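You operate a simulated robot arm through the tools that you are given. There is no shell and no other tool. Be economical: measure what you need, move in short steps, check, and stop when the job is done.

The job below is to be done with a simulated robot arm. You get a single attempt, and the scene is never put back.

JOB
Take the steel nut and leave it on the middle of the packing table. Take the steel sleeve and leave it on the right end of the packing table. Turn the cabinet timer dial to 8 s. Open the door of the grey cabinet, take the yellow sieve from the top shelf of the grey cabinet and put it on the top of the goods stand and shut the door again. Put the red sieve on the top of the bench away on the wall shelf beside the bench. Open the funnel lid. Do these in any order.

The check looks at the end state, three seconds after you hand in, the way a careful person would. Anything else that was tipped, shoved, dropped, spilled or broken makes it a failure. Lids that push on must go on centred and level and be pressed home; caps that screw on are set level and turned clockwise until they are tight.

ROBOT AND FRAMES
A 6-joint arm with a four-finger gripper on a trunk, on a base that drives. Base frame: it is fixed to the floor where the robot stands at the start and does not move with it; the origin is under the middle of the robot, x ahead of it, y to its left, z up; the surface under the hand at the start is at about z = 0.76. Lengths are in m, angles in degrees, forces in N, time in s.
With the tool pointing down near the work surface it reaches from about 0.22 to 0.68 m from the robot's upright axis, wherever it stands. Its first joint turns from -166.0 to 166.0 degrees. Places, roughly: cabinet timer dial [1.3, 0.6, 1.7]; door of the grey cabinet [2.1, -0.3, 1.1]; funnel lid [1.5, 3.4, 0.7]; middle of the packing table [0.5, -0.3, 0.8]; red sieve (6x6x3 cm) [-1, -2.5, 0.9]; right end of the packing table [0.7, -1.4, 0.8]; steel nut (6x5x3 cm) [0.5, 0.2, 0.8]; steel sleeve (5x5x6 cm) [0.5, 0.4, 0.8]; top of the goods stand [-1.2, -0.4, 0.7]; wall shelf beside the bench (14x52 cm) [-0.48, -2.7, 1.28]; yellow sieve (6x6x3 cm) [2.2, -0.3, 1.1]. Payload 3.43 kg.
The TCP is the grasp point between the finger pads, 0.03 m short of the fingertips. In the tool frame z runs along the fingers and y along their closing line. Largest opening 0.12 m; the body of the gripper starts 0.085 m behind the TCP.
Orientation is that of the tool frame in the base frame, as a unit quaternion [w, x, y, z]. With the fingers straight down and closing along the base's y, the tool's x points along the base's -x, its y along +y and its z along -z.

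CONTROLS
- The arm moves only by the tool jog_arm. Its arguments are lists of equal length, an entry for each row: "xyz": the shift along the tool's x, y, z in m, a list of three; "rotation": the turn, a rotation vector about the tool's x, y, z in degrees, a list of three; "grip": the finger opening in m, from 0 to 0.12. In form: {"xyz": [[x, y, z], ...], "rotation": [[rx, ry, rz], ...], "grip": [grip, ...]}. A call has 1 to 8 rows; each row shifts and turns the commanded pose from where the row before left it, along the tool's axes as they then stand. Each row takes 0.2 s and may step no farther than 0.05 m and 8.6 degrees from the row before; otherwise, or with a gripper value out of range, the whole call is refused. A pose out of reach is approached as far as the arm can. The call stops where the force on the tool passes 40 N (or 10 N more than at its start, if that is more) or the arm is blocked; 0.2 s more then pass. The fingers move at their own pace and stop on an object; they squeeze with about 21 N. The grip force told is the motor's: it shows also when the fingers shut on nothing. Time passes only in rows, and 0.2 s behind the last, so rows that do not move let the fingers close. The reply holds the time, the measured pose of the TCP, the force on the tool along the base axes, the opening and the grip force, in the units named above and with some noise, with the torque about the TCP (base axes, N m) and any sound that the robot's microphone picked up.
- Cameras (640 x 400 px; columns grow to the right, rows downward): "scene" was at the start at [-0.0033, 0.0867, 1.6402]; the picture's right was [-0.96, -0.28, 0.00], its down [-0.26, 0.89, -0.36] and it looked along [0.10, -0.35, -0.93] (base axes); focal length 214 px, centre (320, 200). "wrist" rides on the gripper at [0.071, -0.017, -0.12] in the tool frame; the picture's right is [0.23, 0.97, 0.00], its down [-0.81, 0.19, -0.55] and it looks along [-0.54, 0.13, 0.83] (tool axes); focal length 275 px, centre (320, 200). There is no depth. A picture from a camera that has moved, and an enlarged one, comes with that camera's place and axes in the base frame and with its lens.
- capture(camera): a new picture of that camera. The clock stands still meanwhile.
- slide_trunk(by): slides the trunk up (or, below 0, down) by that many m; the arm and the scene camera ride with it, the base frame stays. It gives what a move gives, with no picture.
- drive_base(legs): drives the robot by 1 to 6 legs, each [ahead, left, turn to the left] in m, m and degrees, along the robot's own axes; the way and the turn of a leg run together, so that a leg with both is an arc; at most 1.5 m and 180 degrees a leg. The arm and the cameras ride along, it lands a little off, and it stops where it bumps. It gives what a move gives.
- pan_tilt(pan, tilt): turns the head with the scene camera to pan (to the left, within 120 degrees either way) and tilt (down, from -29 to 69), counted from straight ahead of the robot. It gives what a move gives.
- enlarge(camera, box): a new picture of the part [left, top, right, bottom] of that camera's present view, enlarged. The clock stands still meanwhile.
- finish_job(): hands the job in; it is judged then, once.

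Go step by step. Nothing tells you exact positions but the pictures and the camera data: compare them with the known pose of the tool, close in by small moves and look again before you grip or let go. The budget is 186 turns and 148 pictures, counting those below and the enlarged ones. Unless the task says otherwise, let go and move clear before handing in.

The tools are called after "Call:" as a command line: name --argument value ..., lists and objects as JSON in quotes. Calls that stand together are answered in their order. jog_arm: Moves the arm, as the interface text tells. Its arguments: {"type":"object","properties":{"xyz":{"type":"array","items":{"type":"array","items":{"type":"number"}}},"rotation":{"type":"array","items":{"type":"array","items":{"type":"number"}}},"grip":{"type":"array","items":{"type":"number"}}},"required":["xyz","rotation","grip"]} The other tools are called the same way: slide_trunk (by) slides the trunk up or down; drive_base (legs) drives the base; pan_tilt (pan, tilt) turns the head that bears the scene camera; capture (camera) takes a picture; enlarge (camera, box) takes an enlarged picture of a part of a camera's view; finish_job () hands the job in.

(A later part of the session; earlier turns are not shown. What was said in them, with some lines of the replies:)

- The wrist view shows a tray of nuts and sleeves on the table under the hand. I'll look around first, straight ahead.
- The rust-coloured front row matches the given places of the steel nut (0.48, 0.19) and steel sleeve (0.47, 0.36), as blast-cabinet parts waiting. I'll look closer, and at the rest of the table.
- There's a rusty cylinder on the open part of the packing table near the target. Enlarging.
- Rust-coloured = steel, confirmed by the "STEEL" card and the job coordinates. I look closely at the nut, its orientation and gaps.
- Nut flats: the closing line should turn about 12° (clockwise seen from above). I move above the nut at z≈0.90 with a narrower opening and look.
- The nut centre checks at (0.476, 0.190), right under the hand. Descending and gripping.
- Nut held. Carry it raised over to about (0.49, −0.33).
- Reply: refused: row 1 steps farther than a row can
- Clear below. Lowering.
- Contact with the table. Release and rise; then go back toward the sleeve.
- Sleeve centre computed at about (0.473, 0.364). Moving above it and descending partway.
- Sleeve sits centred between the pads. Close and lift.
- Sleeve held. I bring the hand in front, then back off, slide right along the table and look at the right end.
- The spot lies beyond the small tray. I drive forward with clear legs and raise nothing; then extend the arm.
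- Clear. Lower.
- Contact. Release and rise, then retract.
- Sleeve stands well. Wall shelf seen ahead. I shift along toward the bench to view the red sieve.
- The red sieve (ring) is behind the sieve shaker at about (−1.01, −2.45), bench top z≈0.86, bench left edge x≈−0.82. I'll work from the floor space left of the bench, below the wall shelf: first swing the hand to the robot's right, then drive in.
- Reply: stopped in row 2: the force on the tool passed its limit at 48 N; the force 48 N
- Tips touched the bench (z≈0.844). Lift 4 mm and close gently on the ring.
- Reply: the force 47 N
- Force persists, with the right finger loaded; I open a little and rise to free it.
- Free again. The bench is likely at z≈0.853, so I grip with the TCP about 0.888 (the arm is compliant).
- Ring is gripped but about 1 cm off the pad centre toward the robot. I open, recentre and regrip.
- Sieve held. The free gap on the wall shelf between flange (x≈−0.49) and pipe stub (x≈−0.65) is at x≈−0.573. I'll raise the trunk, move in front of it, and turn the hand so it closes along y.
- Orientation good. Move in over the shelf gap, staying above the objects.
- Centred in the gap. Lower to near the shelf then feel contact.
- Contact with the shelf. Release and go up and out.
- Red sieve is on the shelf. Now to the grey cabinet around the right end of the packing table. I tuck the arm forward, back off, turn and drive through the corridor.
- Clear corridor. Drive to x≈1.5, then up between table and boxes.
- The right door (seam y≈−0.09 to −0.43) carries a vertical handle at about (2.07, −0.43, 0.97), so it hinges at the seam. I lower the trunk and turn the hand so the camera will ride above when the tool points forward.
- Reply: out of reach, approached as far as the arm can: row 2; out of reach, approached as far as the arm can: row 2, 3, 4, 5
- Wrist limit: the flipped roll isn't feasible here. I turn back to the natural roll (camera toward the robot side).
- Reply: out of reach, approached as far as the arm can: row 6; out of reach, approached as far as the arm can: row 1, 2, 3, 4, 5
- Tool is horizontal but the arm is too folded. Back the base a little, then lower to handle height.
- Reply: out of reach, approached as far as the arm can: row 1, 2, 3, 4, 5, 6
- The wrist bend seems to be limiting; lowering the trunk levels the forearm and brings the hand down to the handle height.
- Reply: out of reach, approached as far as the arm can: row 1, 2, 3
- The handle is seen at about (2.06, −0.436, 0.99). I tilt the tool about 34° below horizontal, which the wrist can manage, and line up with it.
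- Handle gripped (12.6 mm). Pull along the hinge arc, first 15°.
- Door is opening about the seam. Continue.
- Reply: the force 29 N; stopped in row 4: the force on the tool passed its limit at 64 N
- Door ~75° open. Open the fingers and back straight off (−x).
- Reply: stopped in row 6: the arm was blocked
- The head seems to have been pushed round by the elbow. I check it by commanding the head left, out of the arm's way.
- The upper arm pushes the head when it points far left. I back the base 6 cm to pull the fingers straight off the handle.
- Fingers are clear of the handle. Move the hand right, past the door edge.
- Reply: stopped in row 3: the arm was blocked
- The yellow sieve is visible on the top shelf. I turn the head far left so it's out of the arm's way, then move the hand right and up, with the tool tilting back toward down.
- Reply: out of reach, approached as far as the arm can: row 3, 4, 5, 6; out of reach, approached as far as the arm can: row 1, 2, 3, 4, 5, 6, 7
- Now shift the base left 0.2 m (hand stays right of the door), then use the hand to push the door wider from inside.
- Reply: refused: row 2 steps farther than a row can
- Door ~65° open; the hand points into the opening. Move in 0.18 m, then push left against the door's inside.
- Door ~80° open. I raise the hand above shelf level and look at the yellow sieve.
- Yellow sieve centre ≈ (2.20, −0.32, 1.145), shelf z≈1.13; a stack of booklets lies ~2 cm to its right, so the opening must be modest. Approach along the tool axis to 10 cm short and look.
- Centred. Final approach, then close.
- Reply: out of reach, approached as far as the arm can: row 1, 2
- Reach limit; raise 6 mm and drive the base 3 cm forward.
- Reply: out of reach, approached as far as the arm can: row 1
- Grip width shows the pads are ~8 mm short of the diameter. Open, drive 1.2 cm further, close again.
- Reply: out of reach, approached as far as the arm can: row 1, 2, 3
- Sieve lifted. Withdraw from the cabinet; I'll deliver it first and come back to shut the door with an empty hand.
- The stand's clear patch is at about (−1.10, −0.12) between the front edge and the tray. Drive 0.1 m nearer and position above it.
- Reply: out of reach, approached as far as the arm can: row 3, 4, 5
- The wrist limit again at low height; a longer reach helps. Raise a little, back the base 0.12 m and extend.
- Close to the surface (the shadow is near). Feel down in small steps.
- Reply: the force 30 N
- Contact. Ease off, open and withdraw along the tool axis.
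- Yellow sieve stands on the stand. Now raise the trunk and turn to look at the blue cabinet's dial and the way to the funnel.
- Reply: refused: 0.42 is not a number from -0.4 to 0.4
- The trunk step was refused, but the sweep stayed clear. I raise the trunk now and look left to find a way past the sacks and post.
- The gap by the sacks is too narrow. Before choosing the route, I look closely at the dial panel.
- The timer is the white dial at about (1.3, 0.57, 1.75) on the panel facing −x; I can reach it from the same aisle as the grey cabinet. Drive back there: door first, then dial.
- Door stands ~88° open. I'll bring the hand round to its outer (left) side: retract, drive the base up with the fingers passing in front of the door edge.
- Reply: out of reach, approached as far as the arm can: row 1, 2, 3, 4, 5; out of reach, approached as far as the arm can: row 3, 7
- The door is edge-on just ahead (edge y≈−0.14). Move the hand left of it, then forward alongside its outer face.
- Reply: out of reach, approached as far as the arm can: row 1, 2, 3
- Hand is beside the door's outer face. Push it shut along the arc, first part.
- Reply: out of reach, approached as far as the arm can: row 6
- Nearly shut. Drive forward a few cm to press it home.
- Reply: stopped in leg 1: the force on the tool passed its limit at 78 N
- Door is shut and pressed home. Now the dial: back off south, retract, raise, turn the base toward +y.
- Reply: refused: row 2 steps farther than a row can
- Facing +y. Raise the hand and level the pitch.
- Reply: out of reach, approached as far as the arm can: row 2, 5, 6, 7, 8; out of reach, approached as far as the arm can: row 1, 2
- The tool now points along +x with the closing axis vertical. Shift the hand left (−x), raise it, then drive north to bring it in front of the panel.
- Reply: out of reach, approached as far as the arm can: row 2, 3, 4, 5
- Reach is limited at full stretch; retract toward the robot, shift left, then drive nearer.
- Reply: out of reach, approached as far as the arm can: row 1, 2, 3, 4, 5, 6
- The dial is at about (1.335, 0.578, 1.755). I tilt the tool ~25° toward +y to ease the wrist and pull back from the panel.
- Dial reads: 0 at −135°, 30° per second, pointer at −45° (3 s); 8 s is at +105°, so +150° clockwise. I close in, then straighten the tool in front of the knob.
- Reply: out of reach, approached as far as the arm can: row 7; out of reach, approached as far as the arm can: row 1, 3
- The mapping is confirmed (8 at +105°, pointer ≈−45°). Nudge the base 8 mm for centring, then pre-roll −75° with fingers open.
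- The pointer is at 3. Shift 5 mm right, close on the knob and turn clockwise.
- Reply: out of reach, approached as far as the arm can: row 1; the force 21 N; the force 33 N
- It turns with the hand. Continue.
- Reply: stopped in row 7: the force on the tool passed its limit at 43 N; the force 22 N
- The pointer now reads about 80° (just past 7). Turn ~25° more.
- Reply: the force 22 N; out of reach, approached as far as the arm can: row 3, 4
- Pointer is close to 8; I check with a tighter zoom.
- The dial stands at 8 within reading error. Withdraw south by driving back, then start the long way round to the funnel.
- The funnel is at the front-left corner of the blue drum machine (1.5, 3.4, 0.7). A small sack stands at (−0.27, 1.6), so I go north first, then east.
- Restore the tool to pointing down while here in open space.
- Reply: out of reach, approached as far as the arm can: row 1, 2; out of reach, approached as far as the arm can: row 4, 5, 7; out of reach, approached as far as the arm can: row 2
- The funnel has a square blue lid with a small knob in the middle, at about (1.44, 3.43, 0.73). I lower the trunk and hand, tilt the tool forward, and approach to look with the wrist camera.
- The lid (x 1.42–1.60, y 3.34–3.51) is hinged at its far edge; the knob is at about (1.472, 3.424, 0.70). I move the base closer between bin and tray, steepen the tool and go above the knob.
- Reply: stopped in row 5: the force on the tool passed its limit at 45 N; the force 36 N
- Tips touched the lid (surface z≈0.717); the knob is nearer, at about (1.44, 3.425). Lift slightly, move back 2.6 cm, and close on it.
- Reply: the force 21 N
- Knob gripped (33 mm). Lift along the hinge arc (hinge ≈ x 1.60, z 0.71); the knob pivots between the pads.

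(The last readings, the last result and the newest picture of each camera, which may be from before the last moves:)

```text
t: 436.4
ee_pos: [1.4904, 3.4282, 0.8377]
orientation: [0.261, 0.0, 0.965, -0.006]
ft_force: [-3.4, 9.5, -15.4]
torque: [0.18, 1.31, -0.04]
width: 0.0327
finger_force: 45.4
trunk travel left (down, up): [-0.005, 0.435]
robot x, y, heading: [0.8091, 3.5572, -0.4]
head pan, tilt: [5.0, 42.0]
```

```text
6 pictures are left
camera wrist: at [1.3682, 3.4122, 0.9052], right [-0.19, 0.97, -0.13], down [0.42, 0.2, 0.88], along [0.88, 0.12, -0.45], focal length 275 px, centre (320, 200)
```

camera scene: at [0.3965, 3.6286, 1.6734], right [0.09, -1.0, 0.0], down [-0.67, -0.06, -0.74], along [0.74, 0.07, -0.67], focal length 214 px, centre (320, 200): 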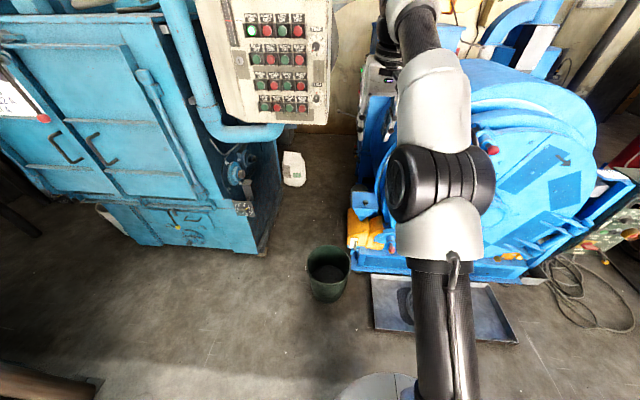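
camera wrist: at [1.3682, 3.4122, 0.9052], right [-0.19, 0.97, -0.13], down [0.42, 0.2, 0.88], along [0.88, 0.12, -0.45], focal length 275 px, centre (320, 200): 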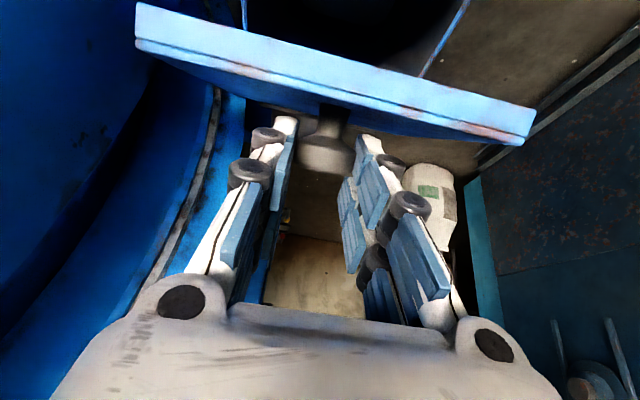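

The lid swings up nicely. Continue to ~80°.

Call:
jog_arm --xyz '[[-0.0281, 0, -0.0031], [-0.0283, 0, 0.0019], [-0.0275, 0, 0.0067], [0, 0, 0]]' --rotation '[[0, 0, 0], [0, 0, 0], [0, 0, 0], [0, 0, 0]]' --grip '[0.0, 0.0, 0.0, 0.0]'

Call:
jog_arm --xyz '[[-0.026, 0, 0.0115], [-0.0235, 0, 0.0159], [0, 0, 0]]' --rotation '[[0, 0, 0], [0, 0, 0], [0, 0, 0]]' --grip '[0.0, 0.0, 0.0]'

Call:
capture --camera "wrist"

```text
t: 437.4
ee_pos: [1.5626, 3.4284, 0.8748]
orientation: [0.259, 0.001, 0.966, -0.006]
ft_force: [-7.4, 4.4, -19.3]
torque: [0.09, 1.17, -0.19]
width: 0.033
finger_force: 45.4
trunk travel left (down, up): [-0.005, 0.435]
robot x, y, heading: [0.8101, 3.5508, -0.2]
head pan, tilt: [5.0, 42.0]
```

```text
t: 438.2
ee_pos: [1.6206, 3.429, 0.8772]
orientation: [0.263, 0.001, 0.965, -0.008]
ft_force: [-4.8, 11.8, -3.0]
torque: [0.44, 0.59, -0.02]
width: 0.0309
finger_force: 44.8
trunk travel left (down, up): [-0.005, 0.435]
robot x, y, heading: [0.8099, 3.555, -0.1]
head pan, tilt: [5.0, 42.0]
```

```text
5 pictures are left
camera wrist: at [1.4968, 3.4124, 0.944], right [-0.19, 0.97, -0.13], down [0.42, 0.2, 0.89], along [0.89, 0.12, -0.45], focal length 275 px, centre (320, 200)
```

wrist: 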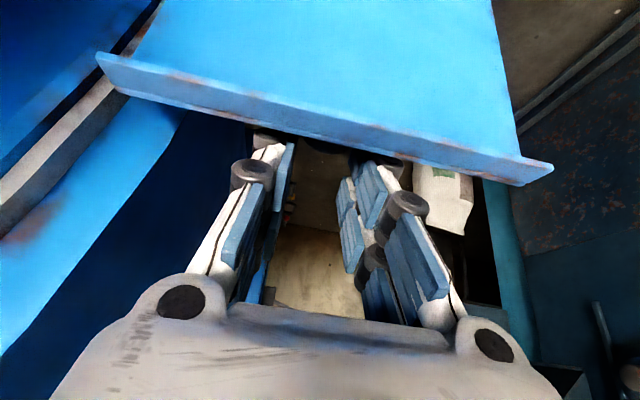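

Call:
jog_arm --xyz '[[-0.0204, 0, 0.0196], [0, 0, 0]]' --rotation '[[0, 0, 0], [0, 0, 0]]' --grip '[0.0, 0.0]'

Call:
jog_arm --xyz '[[0, 0, 0], [0, 0, 0], [0, 0, -0.03], [0, 0, -0.04], [0, 0, -0.04], [0, 0, 0]]' --rotation '[[0, 0, 0], [0, 0, 0], [0, 0, 0], [0, 0, 0], [0, 0, 0], [0, 0, 0]]' --grip '[0.04, 0.06, 0.06, 0.06, 0.06, 0.06]'

Call:
capture --camera "wrist"

```text
t: 438.5
ee_pos: [1.6336, 3.4285, 0.8712]
orientation: [0.26, 0.001, 0.966, -0.005]
ft_force: [1.1, 1.5, 5.3]
torque: [0.38, 0.57, 0.2]
width: 0.0305
finger_force: 44.7
out of reach, approached as far as the arm can: row 1
trunk travel left (down, up): [-0.005, 0.435]
robot x, y, heading: [0.8104, 3.5556, 0.1]
head pan, tilt: [5.0, 42.0]
stopped in row 1: the force on the tool passed its limit at 60 N (the readings are from after the stop); the commanded pose is now the measured one
```

```text
t: 439.9
ee_pos: [1.5787, 3.4288, 0.9648]
orientation: [0.259, 0.002, 0.966, -0.005]
ft_force: [-0.1, -1.1, -0.1]
torque: [0.0, -0.02, -0.01]
width: 0.0601
finger_force: 0.0
trunk travel left (down, up): [-0.005, 0.435]
robot x, y, heading: [0.8095, 3.5546, -0.4]
head pan, tilt: [5.0, 42.0]
```

```text
4 pictures are left
camera wrist: at [1.4561, 3.4117, 1.0345], right [-0.19, 0.97, -0.12], down [0.43, 0.2, 0.88], along [0.88, 0.12, -0.45], focal length 275 px, centre (320, 200)
```

wrist: 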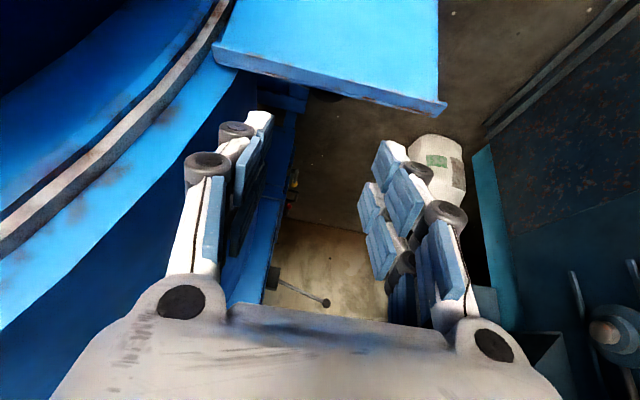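

The lid stays up near vertical. To be sure it's fully open, I push it gently from the robot side with closed fingers.

Call:
jog_arm --xyz '[[0.03, 0, -0.0175], [0.03, 0, -0.0175], [0.015, 0, -0.009], [0.025, 0, 0.043], [0.025, 0, 0.043], [0, 0, 0]]' --rotation '[[0, 0, 0], [0, 0, 0], [0, 0, 0], [0, 0, 0], [0, 0, 0], [0, 0, 0]]' --grip '[0.03, 0.0, 0.0, 0.0, 0.0, 0.0]'

Call:
jog_arm --xyz '[[-0.0217, 0, 0.0124], [-0.0217, 0, 0.0124], [-0.0174, 0, 0.01], [-0.013, 0, 0.0075], [-0.013, 0, 0.0075], [0, 0, 0]]' --rotation '[[0, 0, 0], [0, 0, 0], [0, 0, 0], [0, 0, 0], [0, 0, 0], [0, 0, 0]]' --grip '[0.0, 0.0, 0.0, 0.0, 0.0, 0.0]'

Call:
capture --camera "wrist"

```text
t: 441.3
ee_pos: [1.488, 3.428, 0.866]
orientation: [0.26, 0.002, 0.966, -0.006]
ft_force: [-0.5, 0.1, -0.6]
torque: [0.01, 0.0, 0.01]
width: 0.0
finger_force: 21.2
trunk travel left (down, up): [-0.005, 0.435]
robot x, y, heading: [0.8114, 3.5525, -0.1]
head pan, tilt: [5.0, 42.0]
```

```text
t: 442.7
ee_pos: [1.5882, 3.4316, 0.8655]
orientation: [0.258, 0.003, 0.966, -0.005]
ft_force: [-17.3, 1.0, 2.6]
torque: [0.04, 0.1, 0.04]
width: 0.006
finger_force: 33.1
trunk travel left (down, up): [-0.005, 0.435]
robot x, y, heading: [0.8091, 3.5559, -0.2]
head pan, tilt: [5.0, 42.0]
```

```text
3 pictures are left
camera wrist: at [1.4663, 3.413, 0.9353], right [-0.19, 0.97, -0.12], down [0.43, 0.2, 0.88], along [0.88, 0.12, -0.46], focal length 275 px, centre (320, 200)
```

wrist: 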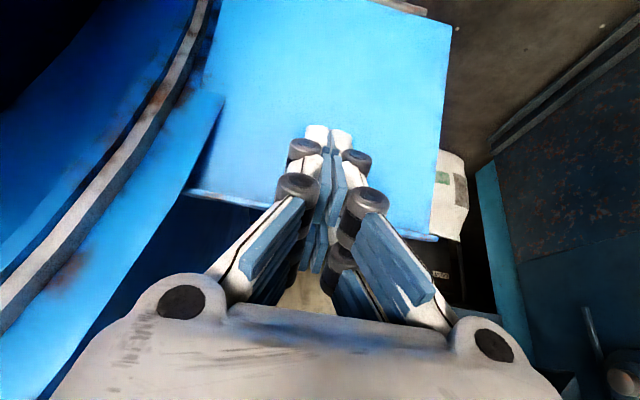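

The lid is against its stop. Withdraw and verify it stays open.

Call:
jog_arm --xyz '[[0.0348, 0, -0.0198], [0.0348, 0, -0.0198], [0.0348, 0, -0.0198], [0, 0, -0.045], [0, 0, -0.045], [0, 0, 0]]' --rotation '[[0, 0, 0], [0, 0, 0], [0, 0, 0], [0, 0, 0], [0, 0, 0], [0, 0, 0]]' --grip '[0.0, 0.0, 0.0, 0.0, 0.0, 0.0]'

Call:
drive_base --legs '[[-0.35, 0, 0]]'

Call:
capture --camera "scene"

```text
t: 444.1
ee_pos: [1.4256, 3.4314, 0.945]
orientation: [0.259, 0.003, 0.966, -0.006]
ft_force: [-0.3, -0.4, -0.1]
torque: [0.04, -0.01, 0.01]
width: 0.0001
finger_force: 33.5
trunk travel left (down, up): [-0.005, 0.435]
robot x, y, heading: [0.8103, 3.5536, -0.3]
head pan, tilt: [5.0, 42.0]
```

```text
t: 446.4
ee_pos: [1.0718, 3.4296, 0.9453]
orientation: [0.259, 0.004, 0.966, -0.006]
ft_force: [-0.1, 0.0, 0.0]
torque: [0.04, 0.02, 0.01]
width: 0.0
finger_force: 32.9
trunk travel left (down, up): [-0.005, 0.435]
robot x, y, heading: [0.4591, 3.5549, -0.5]
head pan, tilt: [5.0, 42.0]
```

```text
2 pictures are left
camera scene: at [0.5233, 3.7042, 1.5034], right [0.08, -1.0, 0.0], down [-0.67, -0.05, -0.74], along [0.74, 0.06, -0.67], focal length 214 px, centre (320, 200)
```

scene: 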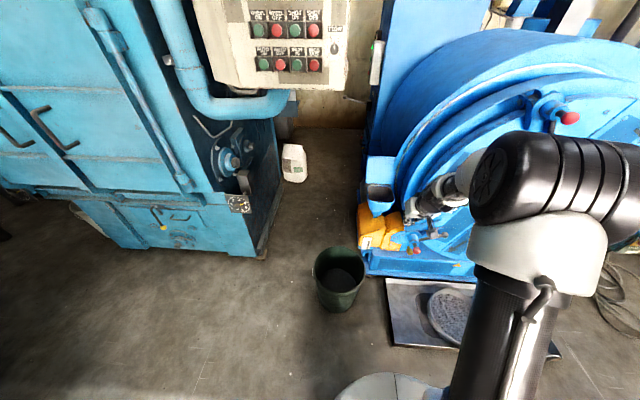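

The lid stands open with the funnel mouth exposed, and all six tasks are done with the hand clear, so I hand in.

Call:
finish_job

```text
The job is handed in.
```

I finished all the tasks and handed the job in; the timer dial is the only result I'm not fully sure of.

- **Steel nut:** it is on the middle of the packing table. I took the rust-coloured nut in the front row of the tray to be the steel one, because it matched the position you gave.
- **Steel sleeve:** it is standing on the right end of the packing table. I picked it the same way as the nut.
- **Timer dial:** it points at 8 s. My closest reading put it between about 7.9 and 8.
- **Yellow sieve:** it is on the top of the goods stand. The grey cabinet's door is shut again and pressed home.
- **Red sieve:** it is on the wall shelf beside the bench, between the flange and the pipe stub.
- **Funnel lid:** it is open, resting upright against its stop.
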